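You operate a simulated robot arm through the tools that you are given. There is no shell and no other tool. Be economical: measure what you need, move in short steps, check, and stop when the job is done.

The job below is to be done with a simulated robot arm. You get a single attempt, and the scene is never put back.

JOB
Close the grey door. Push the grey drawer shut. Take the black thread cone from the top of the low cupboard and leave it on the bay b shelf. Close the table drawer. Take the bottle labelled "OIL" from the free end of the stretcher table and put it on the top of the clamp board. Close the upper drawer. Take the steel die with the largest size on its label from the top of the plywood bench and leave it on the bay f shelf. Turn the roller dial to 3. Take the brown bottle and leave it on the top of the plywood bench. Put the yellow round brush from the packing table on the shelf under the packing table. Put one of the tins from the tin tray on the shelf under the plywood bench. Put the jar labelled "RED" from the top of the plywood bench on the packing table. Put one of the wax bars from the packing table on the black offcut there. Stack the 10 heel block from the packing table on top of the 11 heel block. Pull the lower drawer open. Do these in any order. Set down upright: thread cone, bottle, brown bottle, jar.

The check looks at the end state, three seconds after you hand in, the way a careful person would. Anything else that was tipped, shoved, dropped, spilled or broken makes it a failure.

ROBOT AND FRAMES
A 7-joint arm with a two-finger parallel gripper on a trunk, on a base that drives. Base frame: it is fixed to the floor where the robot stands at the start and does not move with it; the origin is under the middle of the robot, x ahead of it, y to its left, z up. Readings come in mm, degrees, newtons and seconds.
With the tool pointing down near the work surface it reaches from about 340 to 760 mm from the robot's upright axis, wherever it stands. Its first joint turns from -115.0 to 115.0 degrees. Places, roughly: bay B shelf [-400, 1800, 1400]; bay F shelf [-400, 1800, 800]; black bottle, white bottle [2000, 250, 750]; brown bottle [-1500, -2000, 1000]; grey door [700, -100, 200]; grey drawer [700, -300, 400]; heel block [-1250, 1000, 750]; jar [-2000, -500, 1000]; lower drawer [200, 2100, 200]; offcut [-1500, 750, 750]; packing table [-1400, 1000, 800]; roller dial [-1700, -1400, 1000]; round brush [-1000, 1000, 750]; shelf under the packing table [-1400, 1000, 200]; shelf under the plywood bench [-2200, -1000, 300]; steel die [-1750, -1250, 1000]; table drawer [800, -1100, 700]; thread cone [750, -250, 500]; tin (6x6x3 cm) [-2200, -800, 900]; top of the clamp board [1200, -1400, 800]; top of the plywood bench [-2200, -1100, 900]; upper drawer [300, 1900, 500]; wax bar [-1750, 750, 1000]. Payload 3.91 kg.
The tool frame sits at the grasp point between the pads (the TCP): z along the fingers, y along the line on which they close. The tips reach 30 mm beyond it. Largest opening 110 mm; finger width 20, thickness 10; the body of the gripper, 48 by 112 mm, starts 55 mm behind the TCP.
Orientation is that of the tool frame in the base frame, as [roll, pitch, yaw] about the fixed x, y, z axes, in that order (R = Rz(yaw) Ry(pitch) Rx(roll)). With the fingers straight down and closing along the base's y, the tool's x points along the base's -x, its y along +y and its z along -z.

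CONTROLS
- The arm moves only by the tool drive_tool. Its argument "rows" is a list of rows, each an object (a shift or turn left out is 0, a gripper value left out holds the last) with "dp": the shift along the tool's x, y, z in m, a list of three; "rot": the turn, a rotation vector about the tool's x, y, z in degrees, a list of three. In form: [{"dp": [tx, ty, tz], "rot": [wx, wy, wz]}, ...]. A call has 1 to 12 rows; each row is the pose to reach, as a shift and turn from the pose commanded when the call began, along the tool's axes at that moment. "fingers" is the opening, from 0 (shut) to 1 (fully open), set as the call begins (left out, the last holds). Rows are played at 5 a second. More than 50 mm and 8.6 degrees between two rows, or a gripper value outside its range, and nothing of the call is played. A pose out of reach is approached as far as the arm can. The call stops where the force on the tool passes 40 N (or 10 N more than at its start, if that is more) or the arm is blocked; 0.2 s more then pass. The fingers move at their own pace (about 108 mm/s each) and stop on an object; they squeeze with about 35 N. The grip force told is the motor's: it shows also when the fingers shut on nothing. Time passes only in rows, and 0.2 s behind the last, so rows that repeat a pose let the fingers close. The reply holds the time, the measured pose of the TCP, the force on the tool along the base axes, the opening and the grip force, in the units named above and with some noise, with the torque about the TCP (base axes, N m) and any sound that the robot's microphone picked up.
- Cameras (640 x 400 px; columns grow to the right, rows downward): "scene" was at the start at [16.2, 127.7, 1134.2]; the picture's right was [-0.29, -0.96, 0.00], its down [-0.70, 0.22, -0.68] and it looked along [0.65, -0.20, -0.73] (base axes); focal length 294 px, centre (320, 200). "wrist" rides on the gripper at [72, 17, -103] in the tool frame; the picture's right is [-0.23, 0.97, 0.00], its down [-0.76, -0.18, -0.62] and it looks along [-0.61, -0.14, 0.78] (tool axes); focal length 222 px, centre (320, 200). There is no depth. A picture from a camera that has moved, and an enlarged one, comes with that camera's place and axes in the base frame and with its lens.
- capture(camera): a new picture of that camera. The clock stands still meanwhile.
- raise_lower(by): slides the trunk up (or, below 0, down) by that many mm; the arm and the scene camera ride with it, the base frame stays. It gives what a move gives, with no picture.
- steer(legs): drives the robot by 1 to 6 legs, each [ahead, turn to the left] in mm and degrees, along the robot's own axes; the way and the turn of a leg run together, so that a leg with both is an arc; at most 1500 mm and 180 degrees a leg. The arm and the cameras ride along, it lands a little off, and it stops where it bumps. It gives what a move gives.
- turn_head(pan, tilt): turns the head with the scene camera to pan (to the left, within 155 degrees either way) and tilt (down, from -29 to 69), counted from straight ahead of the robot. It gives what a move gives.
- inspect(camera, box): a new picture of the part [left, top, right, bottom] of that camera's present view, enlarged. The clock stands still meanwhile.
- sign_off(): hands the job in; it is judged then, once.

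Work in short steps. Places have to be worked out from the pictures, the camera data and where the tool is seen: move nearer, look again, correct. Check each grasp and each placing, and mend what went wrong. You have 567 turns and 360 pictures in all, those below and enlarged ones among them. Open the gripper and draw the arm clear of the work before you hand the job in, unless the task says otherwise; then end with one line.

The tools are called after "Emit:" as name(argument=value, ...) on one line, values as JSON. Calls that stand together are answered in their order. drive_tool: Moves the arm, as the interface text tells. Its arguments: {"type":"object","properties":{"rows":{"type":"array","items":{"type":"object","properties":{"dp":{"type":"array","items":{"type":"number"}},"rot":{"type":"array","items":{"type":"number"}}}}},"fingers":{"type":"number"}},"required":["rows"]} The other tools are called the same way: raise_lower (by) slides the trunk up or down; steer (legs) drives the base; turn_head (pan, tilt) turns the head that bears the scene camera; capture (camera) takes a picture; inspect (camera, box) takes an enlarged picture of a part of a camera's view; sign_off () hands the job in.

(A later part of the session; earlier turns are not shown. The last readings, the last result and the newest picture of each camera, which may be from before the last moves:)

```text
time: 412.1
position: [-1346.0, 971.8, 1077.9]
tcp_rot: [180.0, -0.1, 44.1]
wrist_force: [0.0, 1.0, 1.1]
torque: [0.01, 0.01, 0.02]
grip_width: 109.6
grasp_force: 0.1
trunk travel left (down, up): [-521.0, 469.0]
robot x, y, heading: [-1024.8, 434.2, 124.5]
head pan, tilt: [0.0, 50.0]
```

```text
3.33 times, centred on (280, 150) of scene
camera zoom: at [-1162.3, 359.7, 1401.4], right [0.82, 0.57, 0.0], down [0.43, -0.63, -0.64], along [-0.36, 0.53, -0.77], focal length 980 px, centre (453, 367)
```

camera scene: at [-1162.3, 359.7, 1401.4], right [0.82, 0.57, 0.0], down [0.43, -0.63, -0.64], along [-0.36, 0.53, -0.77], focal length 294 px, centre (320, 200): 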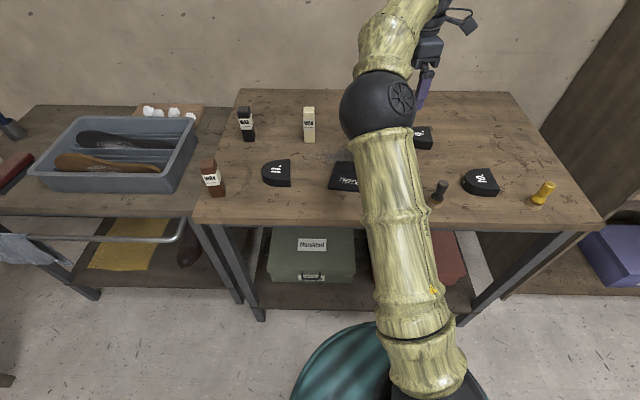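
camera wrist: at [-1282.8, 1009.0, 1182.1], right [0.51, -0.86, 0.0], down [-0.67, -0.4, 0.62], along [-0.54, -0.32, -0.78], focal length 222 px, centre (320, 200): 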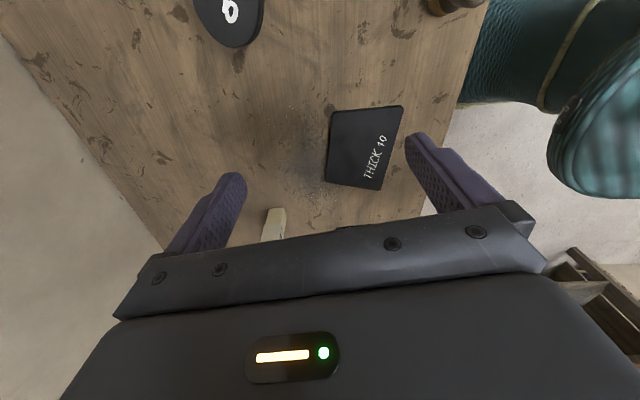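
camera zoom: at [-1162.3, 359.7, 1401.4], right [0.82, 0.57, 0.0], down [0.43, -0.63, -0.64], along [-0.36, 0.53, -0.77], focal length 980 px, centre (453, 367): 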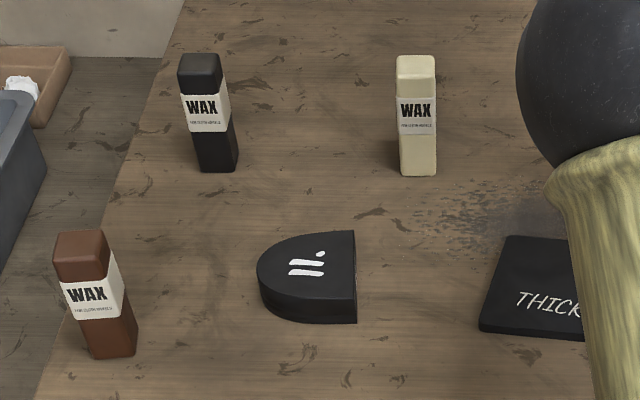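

Block 10: ~76 mm wide across (table depth direction), centre ≈(-1112,1041), top ≈z 850. Move over it with closing axis across the straight sides.

Emit:
drive_tool(rows=[{"dp": [0.036, 0.0188, 0], "rot": [0, 0, 1.6]}, {"dp": [0.072, 0.0377, 0], "rot": [0, 0, 3.2]}, {"dp": [0.108, 0.0565, 0], "rot": [0, 0, 4.8]}, {"dp": [0.144, 0.0753, 0], "rot": [0, 0, 6.4]}, {"dp": [0.18, 0.0942, 0], "rot": [0, 0, 8]}, {"dp": [0.2162, 0.113, 0], "rot": [0, 0, 9.4]}, {"dp": [0.2162, 0.113, 0.05], "rot": [0, 0, 9.4]}, {"dp": [0.2162, 0.113, 0.1], "rot": [0, 0, 9.4]}])

Emit:
capture(camera="wrist")

Emit:
capture(camera="scene")

```text
time: 413.9
position: [-1112.7, 1042.9, 976.8]
tcp_rot: [180.0, -0.2, 34.5]
wrist_force: [0.3, -0.5, 0.2]
torque: [0.02, -0.01, -0.01]
grip_width: 110.3
grasp_force: 0.0
trunk travel left (down, up): [-521.0, 469.0]
robot x, y, heading: [-1025.5, 435.7, 124.7]
head pan, tilt: [0.0, 50.0]
```

```text
230 pictures are left
camera wrist: at [-1043.9, 1068.0, 1081.4], right [0.37, -0.93, 0.0], down [-0.73, -0.29, 0.62], along [-0.58, -0.23, -0.78], focal length 222 px, centre (320, 200)
```

wrist: 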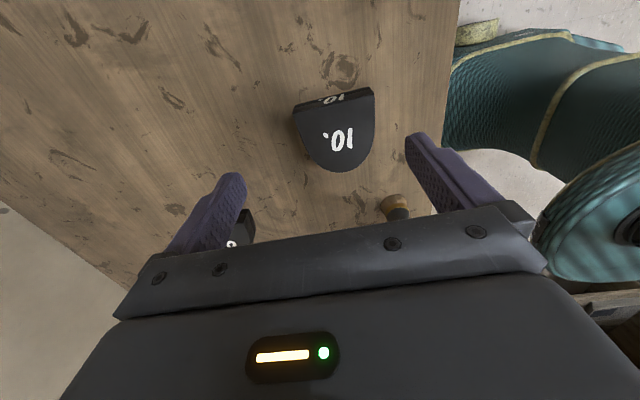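

```text
229 pictures are left
camera scene: at [-1162.7, 359.8, 1401.4], right [0.82, 0.57, 0.0], down [0.43, -0.63, -0.64], along [-0.36, 0.53, -0.77], focal length 294 px, centre (320, 200)
```

scene: 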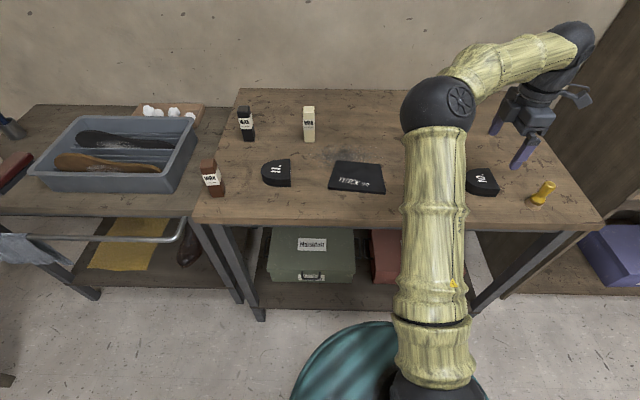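

The two views agree for a top height of z≈870, block grip centre ≈(-1113,1017). Correct and descend to z 880.

Emit:
drive_tool(rows=[{"dp": [-0.0147, 0.0214, 0]}, {"dp": [-0.0147, 0.0214, 0.035]}, {"dp": [-0.0147, 0.0214, 0.06]}])

Emit:
capture(camera="wrist")

```text
time: 414.7
position: [-1111.3, 1014.8, 919.3]
tcp_rot: [-179.9, -0.1, 34.6]
wrist_force: [-0.1, 0.7, -0.2]
torque: [0.01, 0.0, -0.06]
grip_width: 109.9
grasp_force: 0.0
trunk travel left (down, up): [-521.0, 469.0]
robot x, y, heading: [-1027.2, 434.5, 124.3]
head pan, tilt: [0.0, 50.0]
```

```text
228 pictures are left
camera wrist: at [-1043.3, 1041.5, 1024.1], right [0.37, -0.93, 0.0], down [-0.73, -0.29, 0.62], along [-0.58, -0.23, -0.78], focal length 222 px, centre (320, 200)
```

wrist: 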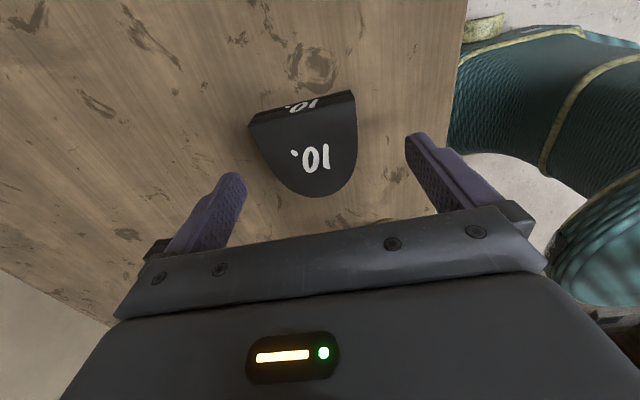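

Aligned within a few mm. Descend to z≈885 carefully.

Emit:
drive_tool(rows=[{"dp": [-0.004, 0, 0.012]}, {"dp": [-0.004, 0, 0.023]}, {"dp": [-0.004, 0, 0.034]}])

Emit:
capture(camera="wrist")

Emit:
inspect(camera="scene", box=[400, 60, 600, 220])

```text
time: 415.5
position: [-1114.1, 1013.3, 885.8]
tcp_rot: [180.0, -0.1, 34.6]
wrist_force: [-0.1, 0.6, 1.6]
torque: [-0.06, 0.03, -0.01]
grip_width: 110.1
grasp_force: 0.1
trunk travel left (down, up): [-521.0, 469.0]
robot x, y, heading: [-1023.7, 435.2, 124.5]
head pan, tilt: [0.0, 50.0]
```

```text
227 pictures are left
camera wrist: at [-1046.3, 1039.2, 989.5], right [0.37, -0.93, 0.0], down [-0.73, -0.29, 0.62], along [-0.58, -0.23, -0.78], focal length 222 px, centre (320, 200)
```

wrist: 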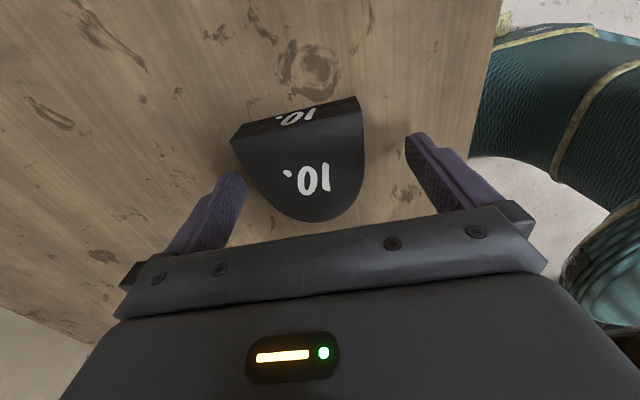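

```text
2.50 times, centred on (500, 140) of scene
camera zoom: at [-1162.2, 359.8, 1401.4], right [0.82, 0.57, 0.0], down [0.43, -0.63, -0.64], along [-0.36, 0.53, -0.77], focal length 735 px, centre (-130, 350)
```

zoom: 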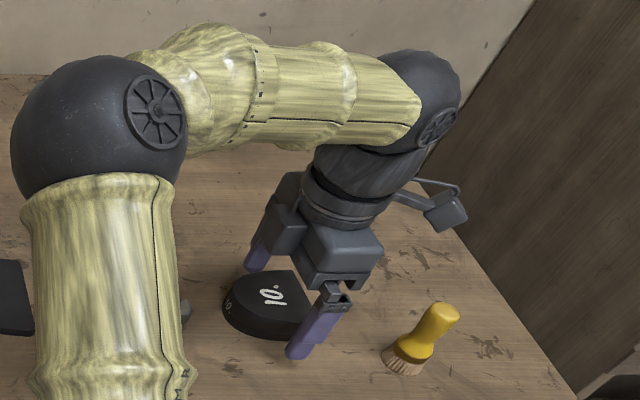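

Shift 8 mm in each direction to centre and go 8 mm lower, then close.

Emit:
drive_tool(rows=[{"dp": [0.008, -0.008, 0]}, {"dp": [0.008, -0.008, 0.005]}, {"dp": [0.008, -0.008, 0.01]}])

Emit:
drive_tool(rows=[{}, {}, {}], fingers=0)

Emit:
capture(camera="wrist")

```text
time: 416.3
position: [-1113.2, 1023.1, 874.3]
tcp_rot: [-180.0, -0.1, 34.6]
wrist_force: [-0.3, -0.5, 0.4]
torque: [0.01, 0.01, 0.01]
grip_width: 109.9
grasp_force: 0.1
trunk travel left (down, up): [-521.0, 469.0]
robot x, y, heading: [-1030.4, 435.3, 124.3]
head pan, tilt: [0.0, 50.0]
```

```text
time: 417.1
position: [-1113.2, 1024.5, 874.5]
tcp_rot: [-180.0, -0.1, 34.6]
wrist_force: [0.7, -0.6, -1.1]
torque: [-0.01, 0.0, -0.03]
grip_width: 74.0
grasp_force: 35.0
trunk travel left (down, up): [-521.0, 469.0]
robot x, y, heading: [-1027.7, 431.7, 124.3]
head pan, tilt: [0.0, 50.0]
```

```text
225 pictures are left
camera wrist: at [-1044.0, 1050.0, 979.1], right [0.36, -0.93, 0.0], down [-0.73, -0.29, 0.62], along [-0.58, -0.23, -0.78], focal length 222 px, centre (320, 200)
```

wrist: 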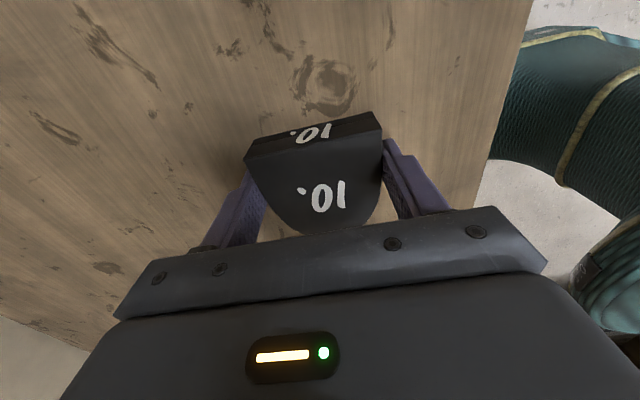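

Block 10 gripped (74 mm). Lift 100 and carry it to above block 11 (≈TCP (-1551,752)).

Emit:
drive_tool(rows=[{"dp": [0, 0, -0.03]}, {"dp": [0, 0, -0.065]}, {"dp": [0, 0, -0.1]}])

Emit:
drive_tool(rows=[{"dp": [-0.047, -0.0022, 0]}, {"dp": [-0.094, -0.0044, 0]}, {"dp": [-0.141, -0.0066, 0]}, {"dp": [-0.188, -0.0088, 0]}, {"dp": [-0.235, -0.011, 0]}, {"dp": [-0.282, -0.0132, 0]}, {"dp": [-0.329, -0.0154, 0]}, {"dp": [-0.376, -0.0176, 0]}, {"dp": [-0.423, -0.0198, 0]}, {"dp": [-0.47, -0.022, 0]}, {"dp": [-0.5155, -0.024, 0]}])

Emit:
capture(camera="wrist")

Emit:
inspect(camera="scene", box=[180, 60, 380, 220])

```text
time: 417.9
position: [-1116.3, 1021.7, 974.2]
tcp_rot: [-179.9, -0.1, 34.5]
wrist_force: [-0.8, -0.3, -1.4]
torque: [0.01, -0.02, -0.02]
grip_width: 73.8
grasp_force: 34.8
trunk travel left (down, up): [-521.0, 469.0]
robot x, y, heading: [-1027.3, 434.1, 124.4]
head pan, tilt: [0.0, 50.0]
```

```text
time: 420.3
position: [-1552.6, 752.8, 973.1]
tcp_rot: [179.9, -0.3, 34.5]
wrist_force: [-0.1, -0.1, -1.4]
torque: [0.0, 0.01, 0.01]
grip_width: 73.9
grasp_force: 35.4
trunk travel left (down, up): [-521.0, 469.0]
robot x, y, heading: [-1026.1, 431.8, 124.2]
head pan, tilt: [0.0, 50.0]
```

```text
224 pictures are left
camera wrist: at [-1483.4, 779.0, 1077.8], right [0.36, -0.93, 0.0], down [-0.73, -0.29, 0.62], along [-0.58, -0.23, -0.78], focal length 222 px, centre (320, 200)
```

wrist: 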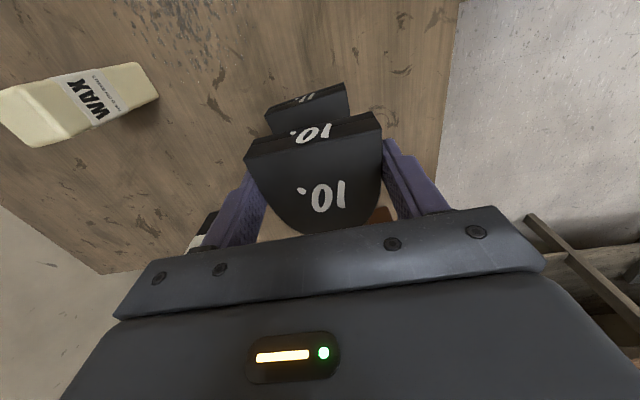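

```text
2.50 times, centred on (280, 140) of scene
camera zoom: at [-1162.7, 359.6, 1401.3], right [0.82, 0.57, 0.0], down [0.43, -0.63, -0.64], along [-0.36, 0.53, -0.77], focal length 735 px, centre (420, 350)
```

zoom: 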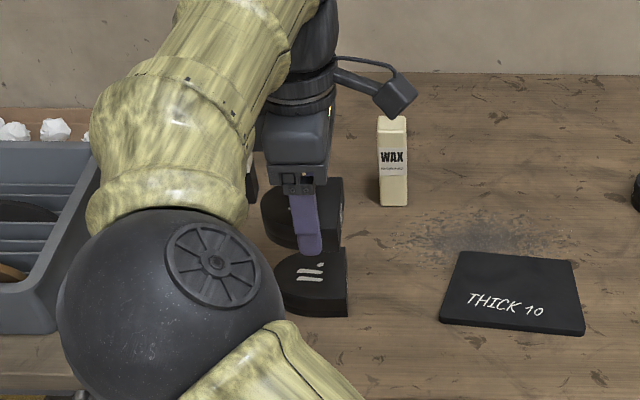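

Nearly aligned; shift 7 mm and lower 55 mm, then in fine steps to contact.

Emit:
drive_tool(rows=[{"dp": [-0.007, 0, 0.015]}, {"dp": [-0.007, 0, 0.035]}, {"dp": [-0.007, 0, 0.052]}])

Emit:
drive_tool(rows=[{"dp": [0, 0, 0.004]}, {"dp": [0, 0, 0.008]}])

Emit:
capture(camera="wrist")

Emit:
inspect(camera="scene", box=[220, 120, 340, 220])

```text
time: 421.1
position: [-1556.8, 749.2, 920.7]
tcp_rot: [-180.0, -0.2, 34.5]
wrist_force: [-0.4, 0.6, -1.7]
torque: [-0.02, 0.04, -0.03]
grip_width: 73.7
grasp_force: 35.0
trunk travel left (down, up): [-521.0, 469.0]
robot x, y, heading: [-1026.5, 434.4, 124.5]
head pan, tilt: [0.0, 50.0]
```

```text
time: 421.7
position: [-1557.4, 747.7, 912.1]
tcp_rot: [-180.0, -0.2, 34.5]
wrist_force: [-0.1, 0.3, -2.0]
torque: [0.02, -0.04, 0.01]
grip_width: 73.4
grasp_force: 35.2
trunk travel left (down, up): [-521.0, 469.0]
robot x, y, heading: [-1027.8, 434.6, 124.6]
head pan, tilt: [0.0, 50.0]
```

```text
222 pictures are left
camera wrist: at [-1488.2, 774.7, 1016.8], right [0.36, -0.93, 0.0], down [-0.73, -0.29, 0.62], along [-0.58, -0.23, -0.78], focal length 222 px, centre (320, 200)
```

wrist: 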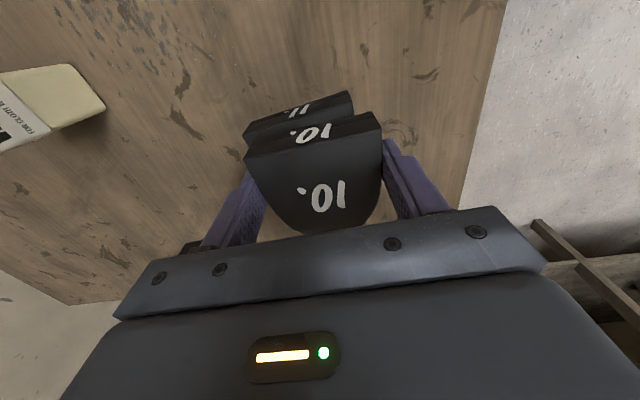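

```text
4.00 times, centred on (280, 170) of scene
camera zoom: at [-1162.5, 359.7, 1401.4], right [0.82, 0.57, 0.0], down [0.43, -0.63, -0.64], along [-0.36, 0.53, -0.77], focal length 1176 px, centre (480, 320)
```

zoom: 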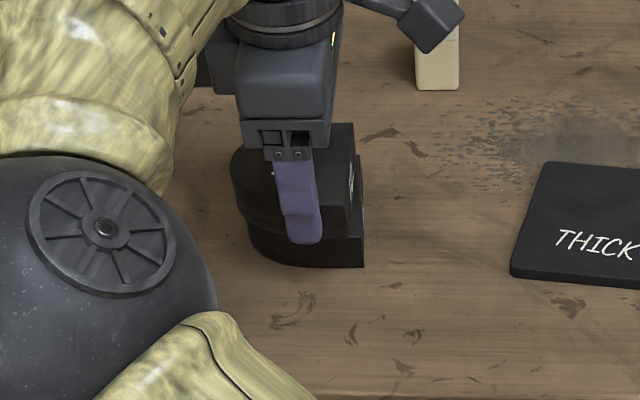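

Emit:
drive_tool(rows=[{"dp": [0, 0, 0.002]}, {"dp": [0, 0, 0.004]}])

Emit:
drive_tool(rows=[{"dp": [0, 0, 0.002]}, {"dp": [0, 0, 0.004]}])

```text
time: 422.3
position: [-1556.0, 747.7, 910.4]
tcp_rot: [-180.0, -0.1, 34.5]
wrist_force: [0.3, 0.3, -1.6]
torque: [0.01, -0.01, 0.05]
grip_width: 73.7
grasp_force: 34.9
trunk travel left (down, up): [-521.0, 469.0]
robot x, y, heading: [-1027.0, 433.4, 124.4]
head pan, tilt: [0.0, 50.0]
```

```text
time: 422.9
position: [-1557.6, 748.0, 905.1]
tcp_rot: [180.0, -0.1, 34.5]
wrist_force: [0.2, -0.3, -1.1]
torque: [-0.03, 0.04, -0.01]
grip_width: 73.8
grasp_force: 34.8
trunk travel left (down, up): [-521.0, 469.0]
robot x, y, heading: [-1022.8, 437.2, 124.3]
head pan, tilt: [0.0, 50.0]
```

Emit:
drive_tool(rows=[{"dp": [0, 0, 0.002]}, {"dp": [0, 0, 0.004]}])

Emit:
drive_tool(rows=[{"dp": [0, 0, 0.002]}, {"dp": [0, 0, 0.004]}])

```text
time: 423.5
position: [-1556.2, 748.1, 905.4]
tcp_rot: [-179.7, 0.2, 34.6]
wrist_force: [-5.5, -0.2, 28.8]
torque: [-0.58, -0.3, -0.06]
grip_width: 74.0
grasp_force: 34.9
trunk travel left (down, up): [-521.0, 469.0]
robot x, y, heading: [-1027.1, 435.0, 124.5]
head pan, tilt: [0.0, 50.0]
```

```text
time: 423.9
position: [-1555.4, 747.9, 905.5]
tcp_rot: [-179.5, 0.0, 34.6]
wrist_force: [5.1, -5.5, 15.1]
torque: [-0.38, -0.58, -0.02]
grip_width: 73.8
grasp_force: 35.3
trunk travel left (down, up): [-521.0, 469.0]
robot x, y, heading: [-1028.2, 431.2, 124.4]
head pan, tilt: [0.0, 50.0]
stopped in row 1: the force on the tool passed its limit at 44 N (the readings are from after the stop); the commanded pose is now the measured one
```

Seated on block 11. Open and rise.

Emit:
drive_tool(rows=[{"dp": [0, 0, 0]}, {"dp": [0, 0, 0]}, {"dp": [0, 0, -0.03]}, {"dp": [0, 0, -0.07]}, {"dp": [0, 0, -0.12]}], fingers=0.95)

Emit:
capture(camera="wrist")

Emit:
inspect(camera="scene", box=[180, 80, 400, 220])

```text
time: 425.1
position: [-1554.1, 750.8, 1020.2]
tcp_rot: [-179.6, 0.0, 34.6]
wrist_force: [0.0, 0.1, 0.4]
torque: [0.0, -0.01, 0.02]
grip_width: 104.6
grasp_force: 0.0
trunk travel left (down, up): [-521.0, 469.0]
robot x, y, heading: [-1027.4, 434.4, 124.5]
head pan, tilt: [0.0, 50.0]
```

```text
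220 pictures are left
camera wrist: at [-1485.9, 776.9, 1124.2], right [0.37, -0.93, -0.01], down [-0.73, -0.29, 0.62], along [-0.58, -0.22, -0.78], focal length 222 px, centre (320, 200)
```

wrist: 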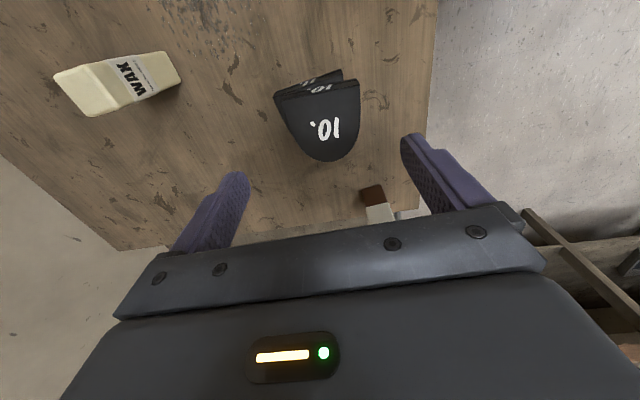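

```text
2.86 times, centred on (290, 150) of scene
camera zoom: at [-1162.1, 359.7, 1401.3], right [0.82, 0.57, 0.0], down [0.43, -0.63, -0.64], along [-0.36, 0.53, -0.77], focal length 840 px, centre (406, 343)
```

zoom: 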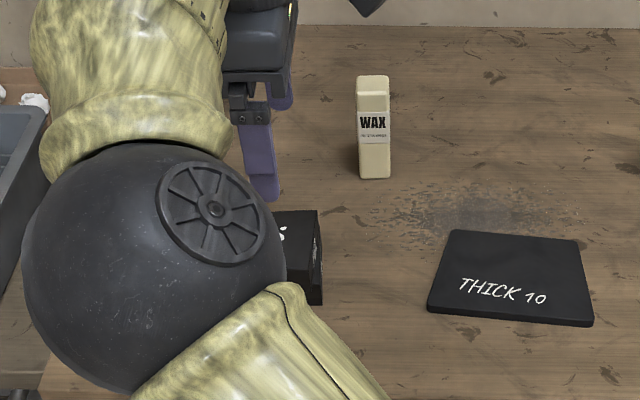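

Blocks are stacked. Next the cream wax bar at ≈(-1588,925), top z≈941. Move above it.

Emit:
drive_tool(rows=[{"dp": [0.0177, -0.0406, 0]}, {"dp": [0.0354, -0.0813, 0]}, {"dp": [0.0531, -0.1219, 0]}, {"dp": [0.0708, -0.1625, 0]}], fingers=0.7)

Emit:
capture(camera="wrist")

Emit:
inspect(camera="scene", box=[200, 50, 400, 210])

```text
time: 426.1
position: [-1561.5, 889.3, 1016.0]
tcp_rot: [-179.6, 0.1, 34.5]
wrist_force: [0.0, -0.5, -0.5]
torque: [0.04, -0.01, 0.03]
grip_width: 77.2
grasp_force: 0.1
out of reach, approached as far as the arm can: row 3, 4
trunk travel left (down, up): [-521.0, 469.0]
robot x, y, heading: [-1025.0, 434.6, 124.6]
head pan, tilt: [0.0, 50.0]
```

```text
218 pictures are left
camera wrist: at [-1492.4, 915.5, 1118.8], right [0.36, -0.93, 0.0], down [-0.73, -0.29, 0.63], along [-0.58, -0.22, -0.78], focal length 222 px, centre (320, 200)
```

wrist: 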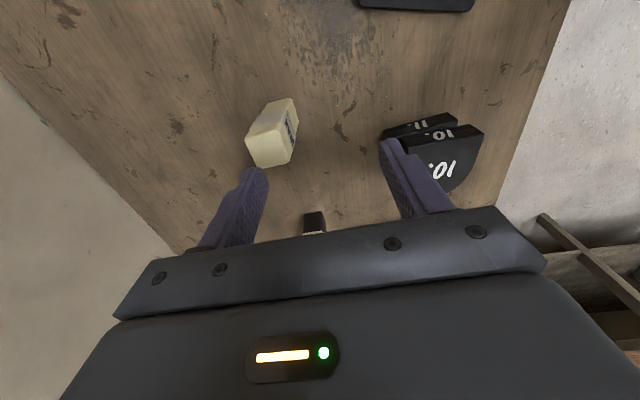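

```text
2.50 times, centred on (300, 130) of scene
camera zoom: at [-1162.5, 359.6, 1401.3], right [0.82, 0.57, 0.0], down [0.43, -0.63, -0.64], along [-0.36, 0.53, -0.77], focal length 735 px, centre (370, 375)
```

zoom: 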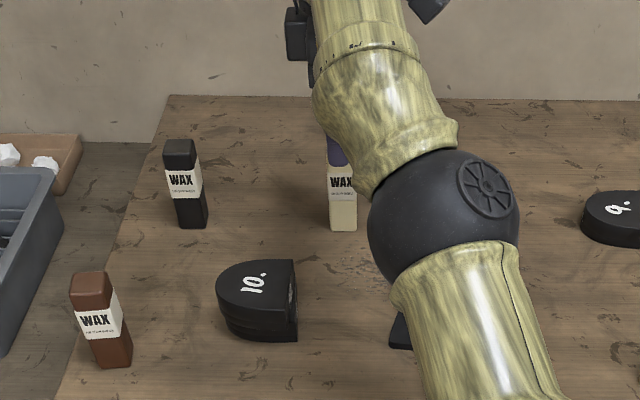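

At the arm's reach edge; the bar is exactly 45 mm straight ahead of the base direction, so drive 45 ahead, then lower with the trunk.

Emit:
steer(legs=[[45, 0]])

Emit:
raise_lower(by=-40)

Emit:
capture(camera="wrist")

```text
time: 427.0
position: [-1587.2, 928.1, 1015.5]
tcp_rot: [-179.7, 0.0, 34.5]
wrist_force: [-0.3, 0.0, 0.7]
torque: [-0.01, 0.02, -0.02]
grip_width: 77.0
grasp_force: 0.1
trunk travel left (down, up): [-521.0, 469.0]
robot x, y, heading: [-1050.8, 476.5, 124.6]
head pan, tilt: [0.0, 50.0]
```

```text
time: 427.9
position: [-1586.5, 927.3, 975.3]
tcp_rot: [-179.7, 0.1, 34.6]
wrist_force: [0.0, -0.3, -0.4]
torque: [0.0, -0.01, 0.02]
grip_width: 76.9
grasp_force: 0.0
trunk travel left (down, up): [-481.0, 509.0]
robot x, y, heading: [-1051.3, 472.2, 124.3]
head pan, tilt: [0.0, 50.0]
```

```text
216 pictures are left
camera wrist: at [-1517.9, 953.4, 1079.0], right [0.36, -0.93, -0.01], down [-0.73, -0.29, 0.62], along [-0.58, -0.22, -0.78], focal length 222 px, centre (320, 200)
```

wrist: 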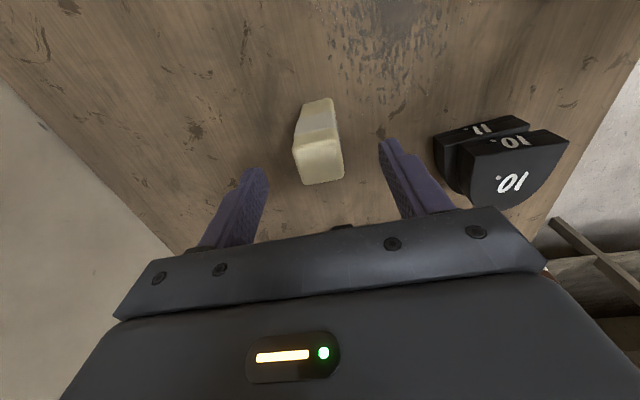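

Well aligned. Lower 62 mm and close.

Emit:
raise_lower(by=-62)

Emit:
drive_tool(rows=[{}, {}, {}], fingers=0)

Emit:
capture(camera="wrist")

```text
time: 428.9
position: [-1586.8, 928.2, 912.6]
tcp_rot: [-179.7, 0.0, 34.5]
wrist_force: [0.2, 0.0, 0.3]
torque: [0.0, 0.01, 0.03]
grip_width: 77.1
grasp_force: 0.0
trunk travel left (down, up): [-419.0, 571.0]
robot x, y, heading: [-1050.7, 471.0, 124.4]
head pan, tilt: [0.0, 50.0]
```

```text
time: 429.7
position: [-1587.5, 926.5, 913.3]
tcp_rot: [-179.7, 0.1, 34.5]
wrist_force: [-1.0, 0.0, 0.0]
torque: [-0.01, 0.04, -0.02]
grip_width: 31.7
grasp_force: 34.8
trunk travel left (down, up): [-419.0, 571.0]
robot x, y, heading: [-1054.3, 468.5, 124.3]
head pan, tilt: [0.0, 50.0]
```

```text
215 pictures are left
camera wrist: at [-1518.1, 953.4, 1016.9], right [0.36, -0.93, -0.01], down [-0.73, -0.29, 0.62], along [-0.58, -0.22, -0.78], focal length 222 px, centre (320, 200)
```

wrist: 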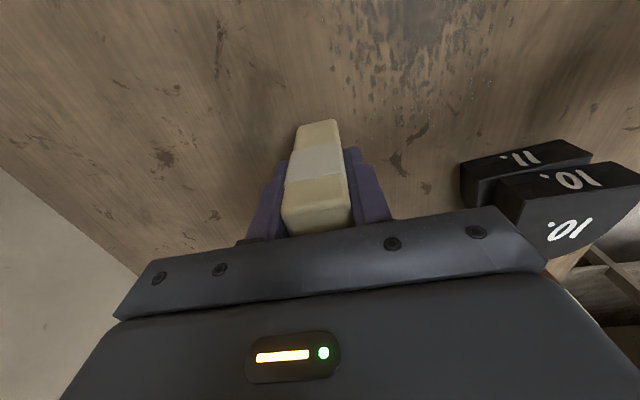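

Held. Raise 100 and move by arm to over the offcut (≈(-1389,868)).

Emit:
raise_lower(by=100)

Emit:
drive_tool(rows=[{"dp": [0.022, 0.027, 0]}, {"dp": [0.043, 0.053, 0]}, {"dp": [0.065, 0.08, 0]}, {"dp": [0.087, 0.107, 0]}, {"dp": [0.108, 0.133, 0]}, {"dp": [0.13, 0.16, 0]}])

Emit:
capture(camera="wrist")

Emit:
capture(camera="scene")

```text
time: 431.0
position: [-1587.3, 927.7, 1013.6]
tcp_rot: [-179.8, 0.0, 34.5]
wrist_force: [0.3, -0.5, -1.4]
torque: [-0.02, 0.0, -0.01]
grip_width: 31.7
grasp_force: 35.1
trunk travel left (down, up): [-519.0, 471.0]
robot x, y, heading: [-1049.8, 470.4, 124.4]
head pan, tilt: [0.0, 50.0]
```

```text
time: 432.4
position: [-1387.7, 868.8, 1012.1]
tcp_rot: [-179.6, 0.1, 34.6]
wrist_force: [0.5, 0.9, -1.7]
torque: [0.02, 0.01, 0.04]
grip_width: 31.5
grasp_force: 35.0
trunk travel left (down, up): [-519.0, 471.0]
robot x, y, heading: [-1051.7, 471.7, 124.3]
head pan, tilt: [0.0, 50.0]
```

```text
214 pictures are left
camera wrist: at [-1318.9, 895.2, 1115.9], right [0.37, -0.93, -0.01], down [-0.72, -0.29, 0.63], along [-0.58, -0.22, -0.78], focal length 222 px, centre (320, 200)
```

wrist: 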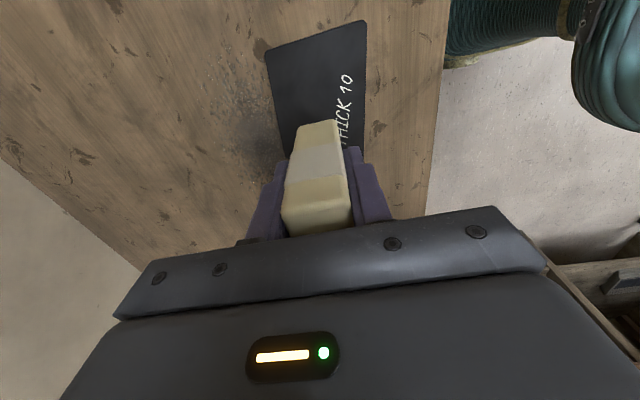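

```text
213 pictures are left
camera scene: at [-1187.9, 397.5, 1399.4], right [0.83, 0.56, 0.0], down [0.43, -0.63, -0.64], along [-0.36, 0.53, -0.77], focal length 294 px, centre (320, 200)
```

scene: 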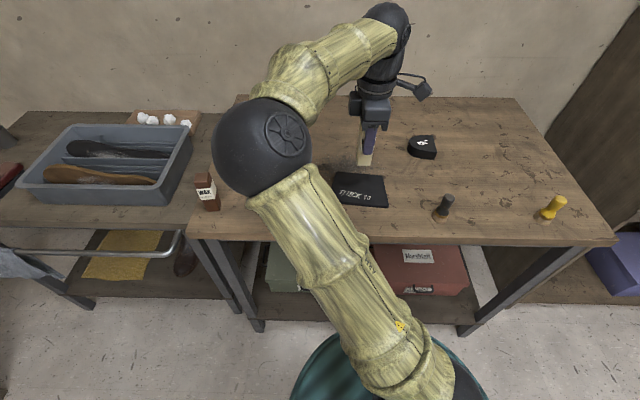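

The bar is centred over the offcut. Lower 84 mm, then fine steps.

Emit:
drive_tool(rows=[{"dp": [0, 0, 0.03]}, {"dp": [0, 0, 0.06]}, {"dp": [0, 0, 0.082]}])

Emit:
drive_tool(rows=[{"dp": [0, 0, 0.003]}, {"dp": [0, 0, 0.006]}])

Emit:
drive_tool(rows=[{"dp": [0, 0, 0.003]}, {"dp": [0, 0, 0.006]}])

```text
time: 433.2
position: [-1389.5, 871.4, 930.0]
tcp_rot: [-179.6, 0.0, 34.5]
wrist_force: [0.4, -0.3, -1.6]
torque: [0.01, 0.0, 0.0]
grip_width: 31.7
grasp_force: 35.0
trunk travel left (down, up): [-519.0, 471.0]
robot x, y, heading: [-1052.2, 474.5, 124.6]
head pan, tilt: [0.0, 50.0]
```

```text
time: 433.8
position: [-1389.4, 870.1, 923.3]
tcp_rot: [-179.6, 0.0, 34.5]
wrist_force: [-0.1, 0.9, -0.1]
torque: [-0.04, -0.03, 0.02]
grip_width: 31.8
grasp_force: 35.0
trunk travel left (down, up): [-519.0, 471.0]
robot x, y, heading: [-1048.6, 471.2, 124.4]
head pan, tilt: [0.0, 50.0]
```

```text
time: 434.4
position: [-1388.7, 870.9, 920.6]
tcp_rot: [-179.3, 0.0, 34.6]
wrist_force: [-4.5, 2.9, 28.8]
torque: [-0.2, 0.03, -0.1]
grip_width: 31.5
grasp_force: 34.8
trunk travel left (down, up): [-519.0, 471.0]
robot x, y, heading: [-1051.3, 476.1, 124.3]
head pan, tilt: [0.0, 50.0]
```

Touched down. Open and rise.

Emit:
drive_tool(rows=[{"dp": [0, 0, -0.002]}, {"dp": [0, 0, -0.002]}, {"dp": [0, 0, -0.03]}, {"dp": [0, 0, -0.07]}, {"dp": [0, 0, -0.11]}, {"dp": [0, 0, -0.14]}], fingers=0.6)

Emit:
capture(camera="scene")

Emit:
capture(camera="wrist")

```text
time: 435.8
position: [-1390.0, 869.2, 1057.2]
tcp_rot: [-179.7, 0.0, 34.5]
wrist_force: [-0.3, 0.6, 0.0]
torque: [0.01, 0.0, -0.02]
grip_width: 65.8
grasp_force: 0.1
trunk travel left (down, up): [-519.0, 471.0]
robot x, y, heading: [-1053.7, 469.1, 124.5]
head pan, tilt: [0.0, 50.0]
```

```text
212 pictures are left
camera scene: at [-1188.0, 397.4, 1399.4], right [0.83, 0.56, 0.0], down [0.43, -0.63, -0.64], along [-0.36, 0.53, -0.77], focal length 294 px, centre (320, 200)
```

scene: 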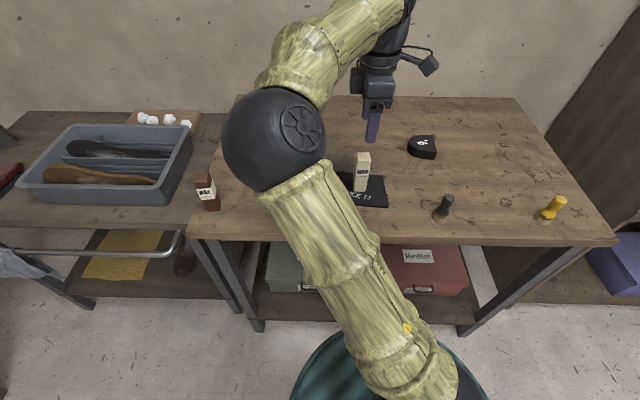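

```text
211 pictures are left
camera wrist: at [-1320.4, 894.7, 1161.1], right [0.36, -0.93, -0.01], down [-0.73, -0.29, 0.62], along [-0.58, -0.22, -0.78], focal length 222 px, centre (320, 200)
```

wrist: 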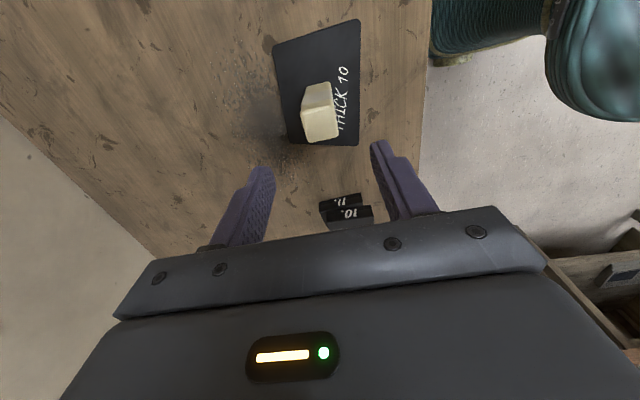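

Wax bar stands on the offcut. Now inspect the lower shelf for space for the brush.

Emit:
turn_head(pan=-10, tilt=62)

Emit:
capture(camera="scene")

```text
time: 436.5
position: [-1390.6, 869.4, 1055.6]
tcp_rot: [-179.6, 0.0, 34.5]
wrist_force: [0.2, -0.6, -0.5]
torque: [-0.02, -0.02, 0.01]
grip_width: 66.0
grasp_force: 0.1
trunk travel left (down, up): [-519.0, 471.0]
robot x, y, heading: [-1052.0, 469.1, 124.6]
head pan, tilt: [-10.0, 62.0]
```

```text
210 pictures are left
camera scene: at [-1171.2, 392.6, 1384.6], right [0.91, 0.41, 0.0], down [0.37, -0.8, -0.47], along [-0.19, 0.43, -0.88], focal length 294 px, centre (320, 200)
```

scene: 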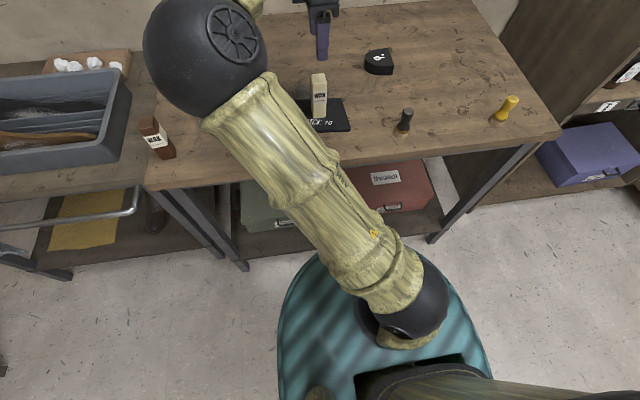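

Reorient the tool (x up, pitched 35° below horizontal), raise a little, and back up to face the yellow brush at ≈(-987,1035).

Emit:
drive_tool(rows=[{"dp": [0, 0, -0.02], "rot": [0, 0, -8.2]}, {"dp": [0, 0, -0.04], "rot": [0, 0, -16.4]}, {"dp": [0, 0, -0.04], "rot": [0, 0, -24.6]}, {"dp": [0, 0, -0.04], "rot": [0, 0, -32.8]}, {"dp": [0, 0, -0.04], "rot": [0, 0, -41]}, {"dp": [0, 0, -0.04], "rot": [0, 0, -49.2]}, {"dp": [0, 0, -0.04], "rot": [0, 0, -57.4]}, {"dp": [0, 0, -0.04], "rot": [0, 0, -65.6]}, {"dp": [0, 0, -0.04], "rot": [0, 0, -73.8]}, {"dp": [0, 0, -0.04], "rot": [0, 0, -82]}, {"dp": [0, 0, -0.04], "rot": [0, 0, -90]}])

Emit:
drive_tool(rows=[{"rot": [0, 8, 0]}, {"rot": [0, 16, 0]}, {"rot": [0, 24, 0]}, {"rot": [0, 32, 0]}, {"rot": [0, 40, 0]}, {"rot": [0, 48, 0]}, {"rot": [0, 55, 0]}])

Emit:
steer(legs=[[-200, 0], [0, -30]])

Emit:
capture(camera="wrist")

Emit:
capture(camera="scene")

```text
time: 438.9
position: [-1389.4, 869.0, 1098.9]
tcp_rot: [-180.0, -0.4, 124.7]
wrist_force: [-0.4, 0.7, -0.3]
torque: [-0.02, 0.03, 0.0]
grip_width: 66.1
grasp_force: 0.1
trunk travel left (down, up): [-519.0, 471.0]
robot x, y, heading: [-1048.6, 471.8, 124.4]
head pan, tilt: [-10.0, 62.0]
```

```text
time: 440.5
position: [-1388.2, 870.0, 1098.4]
tcp_rot: [-179.9, -55.4, 124.5]
wrist_force: [0.5, -1.0, -0.7]
torque: [0.05, -0.01, -0.01]
grip_width: 65.8
grasp_force: 0.2
trunk travel left (down, up): [-519.0, 471.0]
robot x, y, heading: [-1051.0, 468.9, 124.5]
head pan, tilt: [-10.0, 62.0]
```

```text
time: 444.4
position: [-1030.0, 820.3, 1098.6]
tcp_rot: [-179.7, -55.4, 94.4]
wrist_force: [0.6, 0.1, -1.1]
torque: [0.08, -0.01, 0.01]
grip_width: 66.1
grasp_force: 0.1
trunk travel left (down, up): [-519.0, 471.0]
robot x, y, heading: [-940.0, 305.4, 94.4]
head pan, tilt: [-10.0, 62.0]
```

```text
209 pictures are left
camera wrist: at [-1011.0, 776.6, 1217.4], right [0.98, -0.05, -0.19], down [-0.1, -0.96, -0.27], along [-0.17, 0.29, -0.94], focal length 222 px, centre (320, 200)
```

wrist: 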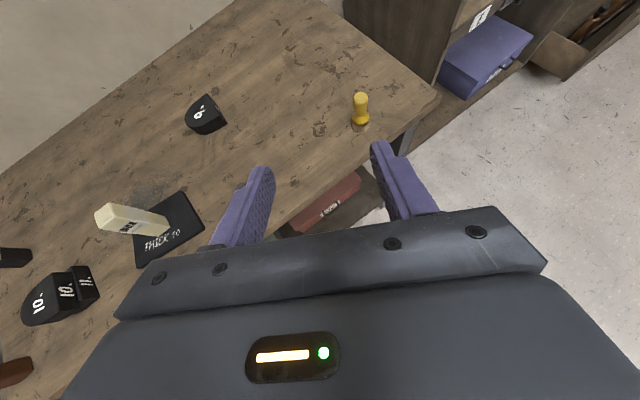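

```text
208 pictures are left
camera scene: at [-1080.7, 298.2, 1384.5], right [0.99, -0.1, 0.0], down [-0.09, -0.88, -0.47], along [0.05, 0.47, -0.88], focal length 294 px, centre (320, 200)
```

scene: 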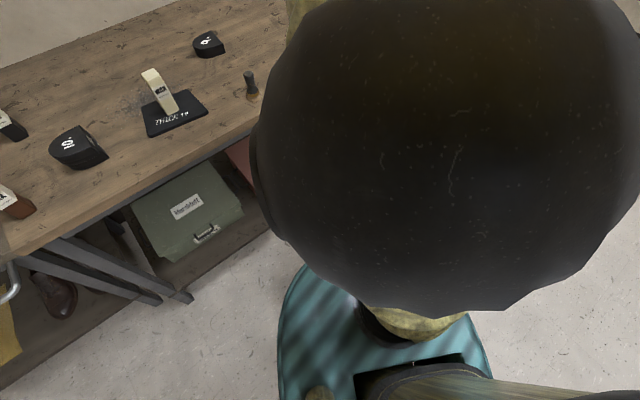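

Brush at ≈(-991,1040). Lower the trunk 180 and move the arm to 100 mm short of it.

Emit:
drive_tool(rows=[{"dp": [0.0165, 0.014, 0.0239]}, {"dp": [0.033, 0.028, 0.0478]}, {"dp": [0.0495, 0.042, 0.0716]}, {"dp": [0.066, 0.056, 0.0955]}])

Emit:
raise_lower(by=-180)

Emit:
capture(camera="wrist")

```text
time: 445.4
position: [-984.5, 941.3, 1100.7]
tcp_rot: [-179.9, -55.3, 94.4]
wrist_force: [-0.1, 0.7, 0.3]
torque: [-0.03, 0.01, 0.01]
grip_width: 66.0
grasp_force: 0.1
trunk travel left (down, up): [-519.0, 471.0]
robot x, y, heading: [-940.2, 311.9, 93.9]
head pan, tilt: [-10.0, 62.0]
```

```text
time: 447.4
position: [-985.6, 939.3, 920.5]
tcp_rot: [-179.9, -55.3, 94.4]
wrist_force: [0.6, 0.0, -0.2]
torque: [0.01, -0.01, -0.01]
grip_width: 66.1
grasp_force: 0.0
trunk travel left (down, up): [-339.0, 651.0]
robot x, y, heading: [-940.3, 307.3, 94.3]
head pan, tilt: [-10.0, 62.0]
```

```text
207 pictures are left
camera wrist: at [-964.5, 896.7, 1039.4], right [0.98, -0.05, -0.19], down [-0.1, -0.96, -0.27], along [-0.17, 0.29, -0.94], focal length 222 px, centre (320, 200)
```

wrist: 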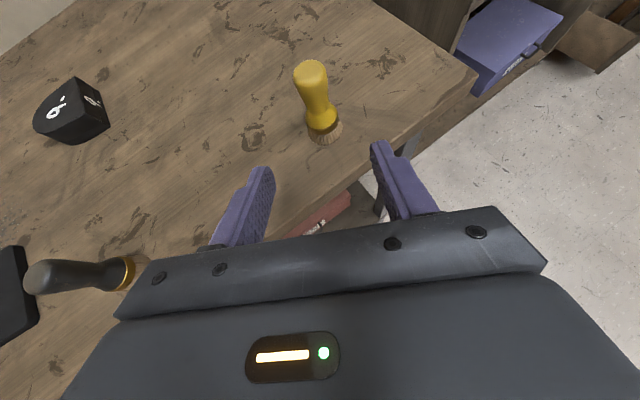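

Brush axis ≈(-990,1032), height to z≈915. Go down to z 888 and forward onto the handle.

Emit:
drive_tool(rows=[{"dp": [-0.0267, 0.0028, 0.0185]}, {"dp": [-0.009, 0.0028, 0.044]}, {"dp": [0.0085, 0.0028, 0.0695]}, {"dp": [0.026, 0.0028, 0.0949]}])

Emit:
capture(camera="wrist")

```text
time: 448.4
position: [-990.7, 1035.1, 885.3]
tcp_rot: [-179.9, -55.3, 94.4]
wrist_force: [-0.9, 0.6, -0.6]
torque: [0.0, 0.02, 0.0]
grip_width: 65.9
grasp_force: 0.1
trunk travel left (down, up): [-339.0, 651.0]
robot x, y, heading: [-942.9, 307.2, 93.9]
head pan, tilt: [-10.0, 62.0]
```

```text
206 pictures are left
camera wrist: at [-970.2, 990.9, 1004.5], right [0.98, -0.05, -0.19], down [-0.1, -0.96, -0.27], along [-0.17, 0.29, -0.94], focal length 222 px, centre (320, 200)
```

wrist: 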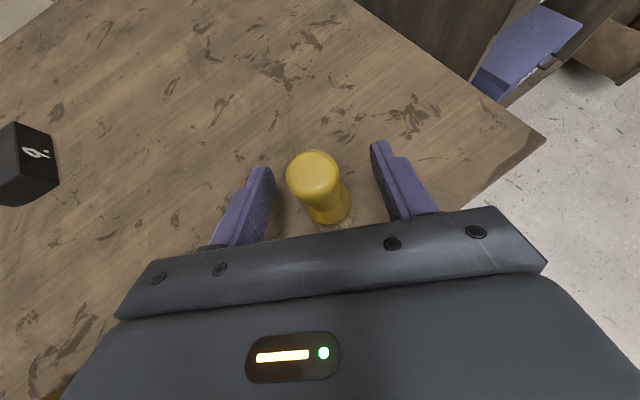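

Handle between the pads. Close and lift.

Emit:
drive_tool(rows=[{}, {}, {}], fingers=0)

Emit:
drive_tool(rows=[{"dp": [0.0247, 0, -0.017]}, {"dp": [0.0576, 0, -0.04]}, {"dp": [0.09, 0, -0.0625]}])

Emit:
capture(camera="wrist")

```text
time: 449.2
position: [-989.8, 1033.1, 885.0]
tcp_rot: [-179.8, -55.5, 94.4]
wrist_force: [-0.1, 1.0, 0.4]
torque: [0.02, -0.04, -0.01]
grip_width: 21.1
grasp_force: 35.3
trunk travel left (down, up): [-339.0, 651.0]
robot x, y, heading: [-935.3, 307.5, 94.3]
head pan, tilt: [-10.0, 62.0]
```

```text
time: 450.0
position: [-990.4, 1032.6, 998.4]
tcp_rot: [-179.9, -55.3, 94.5]
wrist_force: [0.2, 0.6, -0.6]
torque: [0.01, 0.01, 0.03]
grip_width: 21.2
grasp_force: 35.2
trunk travel left (down, up): [-339.0, 651.0]
robot x, y, heading: [-940.1, 307.8, 94.1]
head pan, tilt: [-10.0, 62.0]
```

```text
205 pictures are left
camera wrist: at [-970.1, 988.9, 1117.2], right [0.98, -0.05, -0.19], down [-0.1, -0.96, -0.27], along [-0.16, 0.29, -0.94], focal length 222 px, centre (320, 200)
```

wrist: 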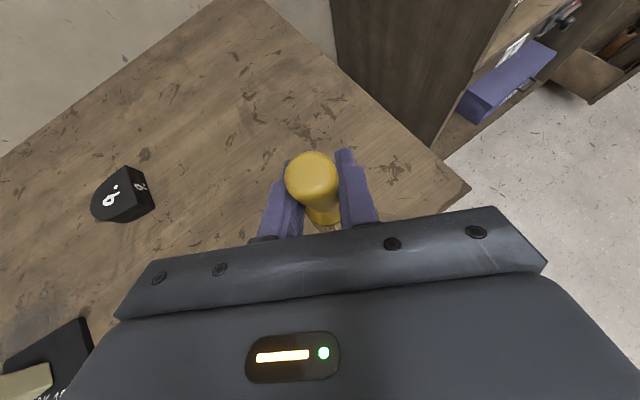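

Brush held (base 43 mm below the TCP). Back 450 mm, lower the trunk and look at the lower shelf.

Emit:
steer(legs=[[-450, 0]])

Emit:
raise_lower(by=-335)

Emit:
turn_head(pan=35, tilt=30)

Emit:
capture(camera="scene")

```text
time: 453.1
position: [-950.4, 580.1, 997.4]
tcp_rot: [-180.0, -55.4, 93.6]
wrist_force: [0.0, -0.4, -1.0]
torque: [-0.02, -0.01, -0.01]
grip_width: 21.0
grasp_force: 34.8
trunk travel left (down, up): [-339.0, 651.0]
robot x, y, heading: [-911.2, -148.2, 93.3]
head pan, tilt: [-10.0, 62.0]
```

```text
time: 456.4
position: [-949.7, 579.9, 662.5]
tcp_rot: [-179.9, -55.4, 93.6]
wrist_force: [0.8, -0.1, -0.3]
torque: [0.0, -0.01, 0.01]
grip_width: 20.9
grasp_force: 34.9
trunk travel left (down, up): [-4.0, 986.0]
robot x, y, heading: [-909.5, -146.1, 93.6]
head pan, tilt: [-10.0, 62.0]
```

```text
time: 457.5
position: [-949.6, 579.0, 662.6]
tcp_rot: [-179.9, -55.4, 93.6]
wrist_force: [0.1, 0.0, -0.4]
torque: [-0.01, 0.01, 0.02]
grip_width: 21.0
grasp_force: 34.8
trunk travel left (down, up): [-4.0, 986.0]
robot x, y, heading: [-907.5, -148.5, 93.6]
head pan, tilt: [35.0, 30.0]
```

```text
204 pictures are left
camera scene: at [-1113.8, -146.1, 913.8], right [0.78, 0.62, 0.0], down [0.31, -0.39, -0.87], along [-0.54, 0.68, -0.5], focal length 294 px, centre (320, 200)
```

scene: 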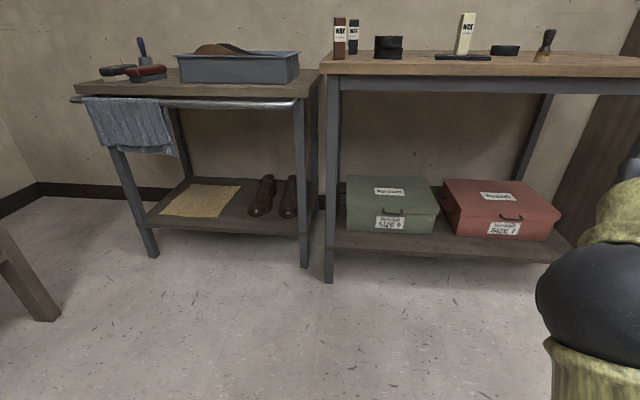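

There is a ~105 mm strip in front of the boxes on the lower shelf (z≈215). I lower the arm to z≈300 here first.

Emit:
drive_tool(rows=[{"dp": [-0.037, 0, 0.0257]}, {"dp": [-0.0745, 0, 0.0514]}, {"dp": [-0.112, 0, 0.077]}, {"dp": [-0.149, 0, 0.1028]}, {"dp": [-0.186, 0, 0.1285]}, {"dp": [-0.2235, 0, 0.154]}, {"dp": [-0.261, 0, 0.18]}, {"dp": [-0.298, 0, 0.2056]}])

Emit:
steer(legs=[[300, 0], [0, 31]])

Emit:
capture(camera="wrist")

Emit:
turn_head(pan=10, tilt=40)

Emit:
capture(camera="scene")

```text
time: 459.3
position: [-947.5, 577.2, 302.0]
tcp_rot: [180.0, -55.3, 93.6]
wrist_force: [1.0, -0.1, 0.4]
torque: [0.0, 0.03, 0.04]
grip_width: 21.1
grasp_force: 35.1
trunk travel left (down, up): [-4.0, 986.0]
robot x, y, heading: [-910.9, -149.3, 93.5]
head pan, tilt: [35.0, 30.0]
```

```text
time: 463.7
position: [-1335.8, 747.8, 300.8]
tcp_rot: [-179.9, -55.4, 124.9]
wrist_force: [-0.2, 0.3, -1.0]
torque: [0.01, -0.01, 0.03]
grip_width: 21.0
grasp_force: 35.0
trunk travel left (down, up): [-4.0, 986.0]
robot x, y, heading: [-926.0, 150.3, 124.4]
head pan, tilt: [35.0, 30.0]
```

```text
203 pictures are left
camera wrist: at [-1297.4, 720.3, 420.6], right [0.87, 0.45, -0.19], down [0.4, -0.88, -0.27], along [-0.29, 0.16, -0.94], focal length 222 px, centre (320, 200)
```

wrist: 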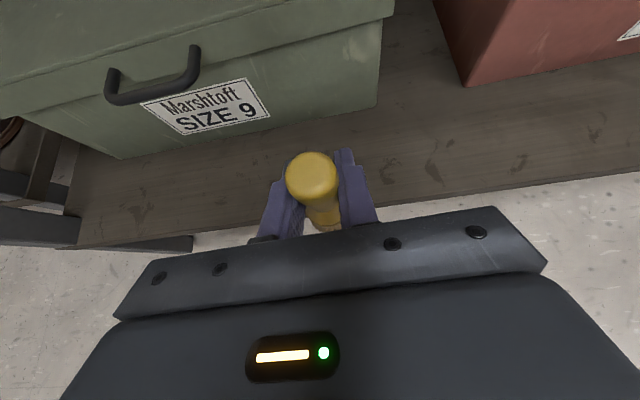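

```text
time: 464.6
position: [-1335.9, 747.7, 300.9]
tcp_rot: [-180.0, -55.5, 124.9]
wrist_force: [0.1, 0.6, 0.5]
torque: [0.02, 0.01, 0.04]
grip_width: 21.0
grasp_force: 35.1
trunk travel left (down, up): [-4.0, 986.0]
robot x, y, heading: [-924.6, 148.1, 124.9]
head pan, tilt: [10.0, 40.0]
```

```text
202 pictures are left
camera scene: at [-1078.3, 72.6, 898.6], right [0.71, 0.7, 0.0], down [0.45, -0.46, -0.77], along [-0.54, 0.54, -0.64], focal length 294 px, centre (320, 200)
```

scene: 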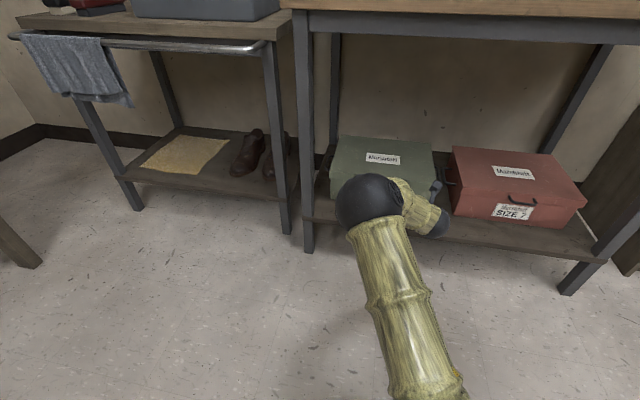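

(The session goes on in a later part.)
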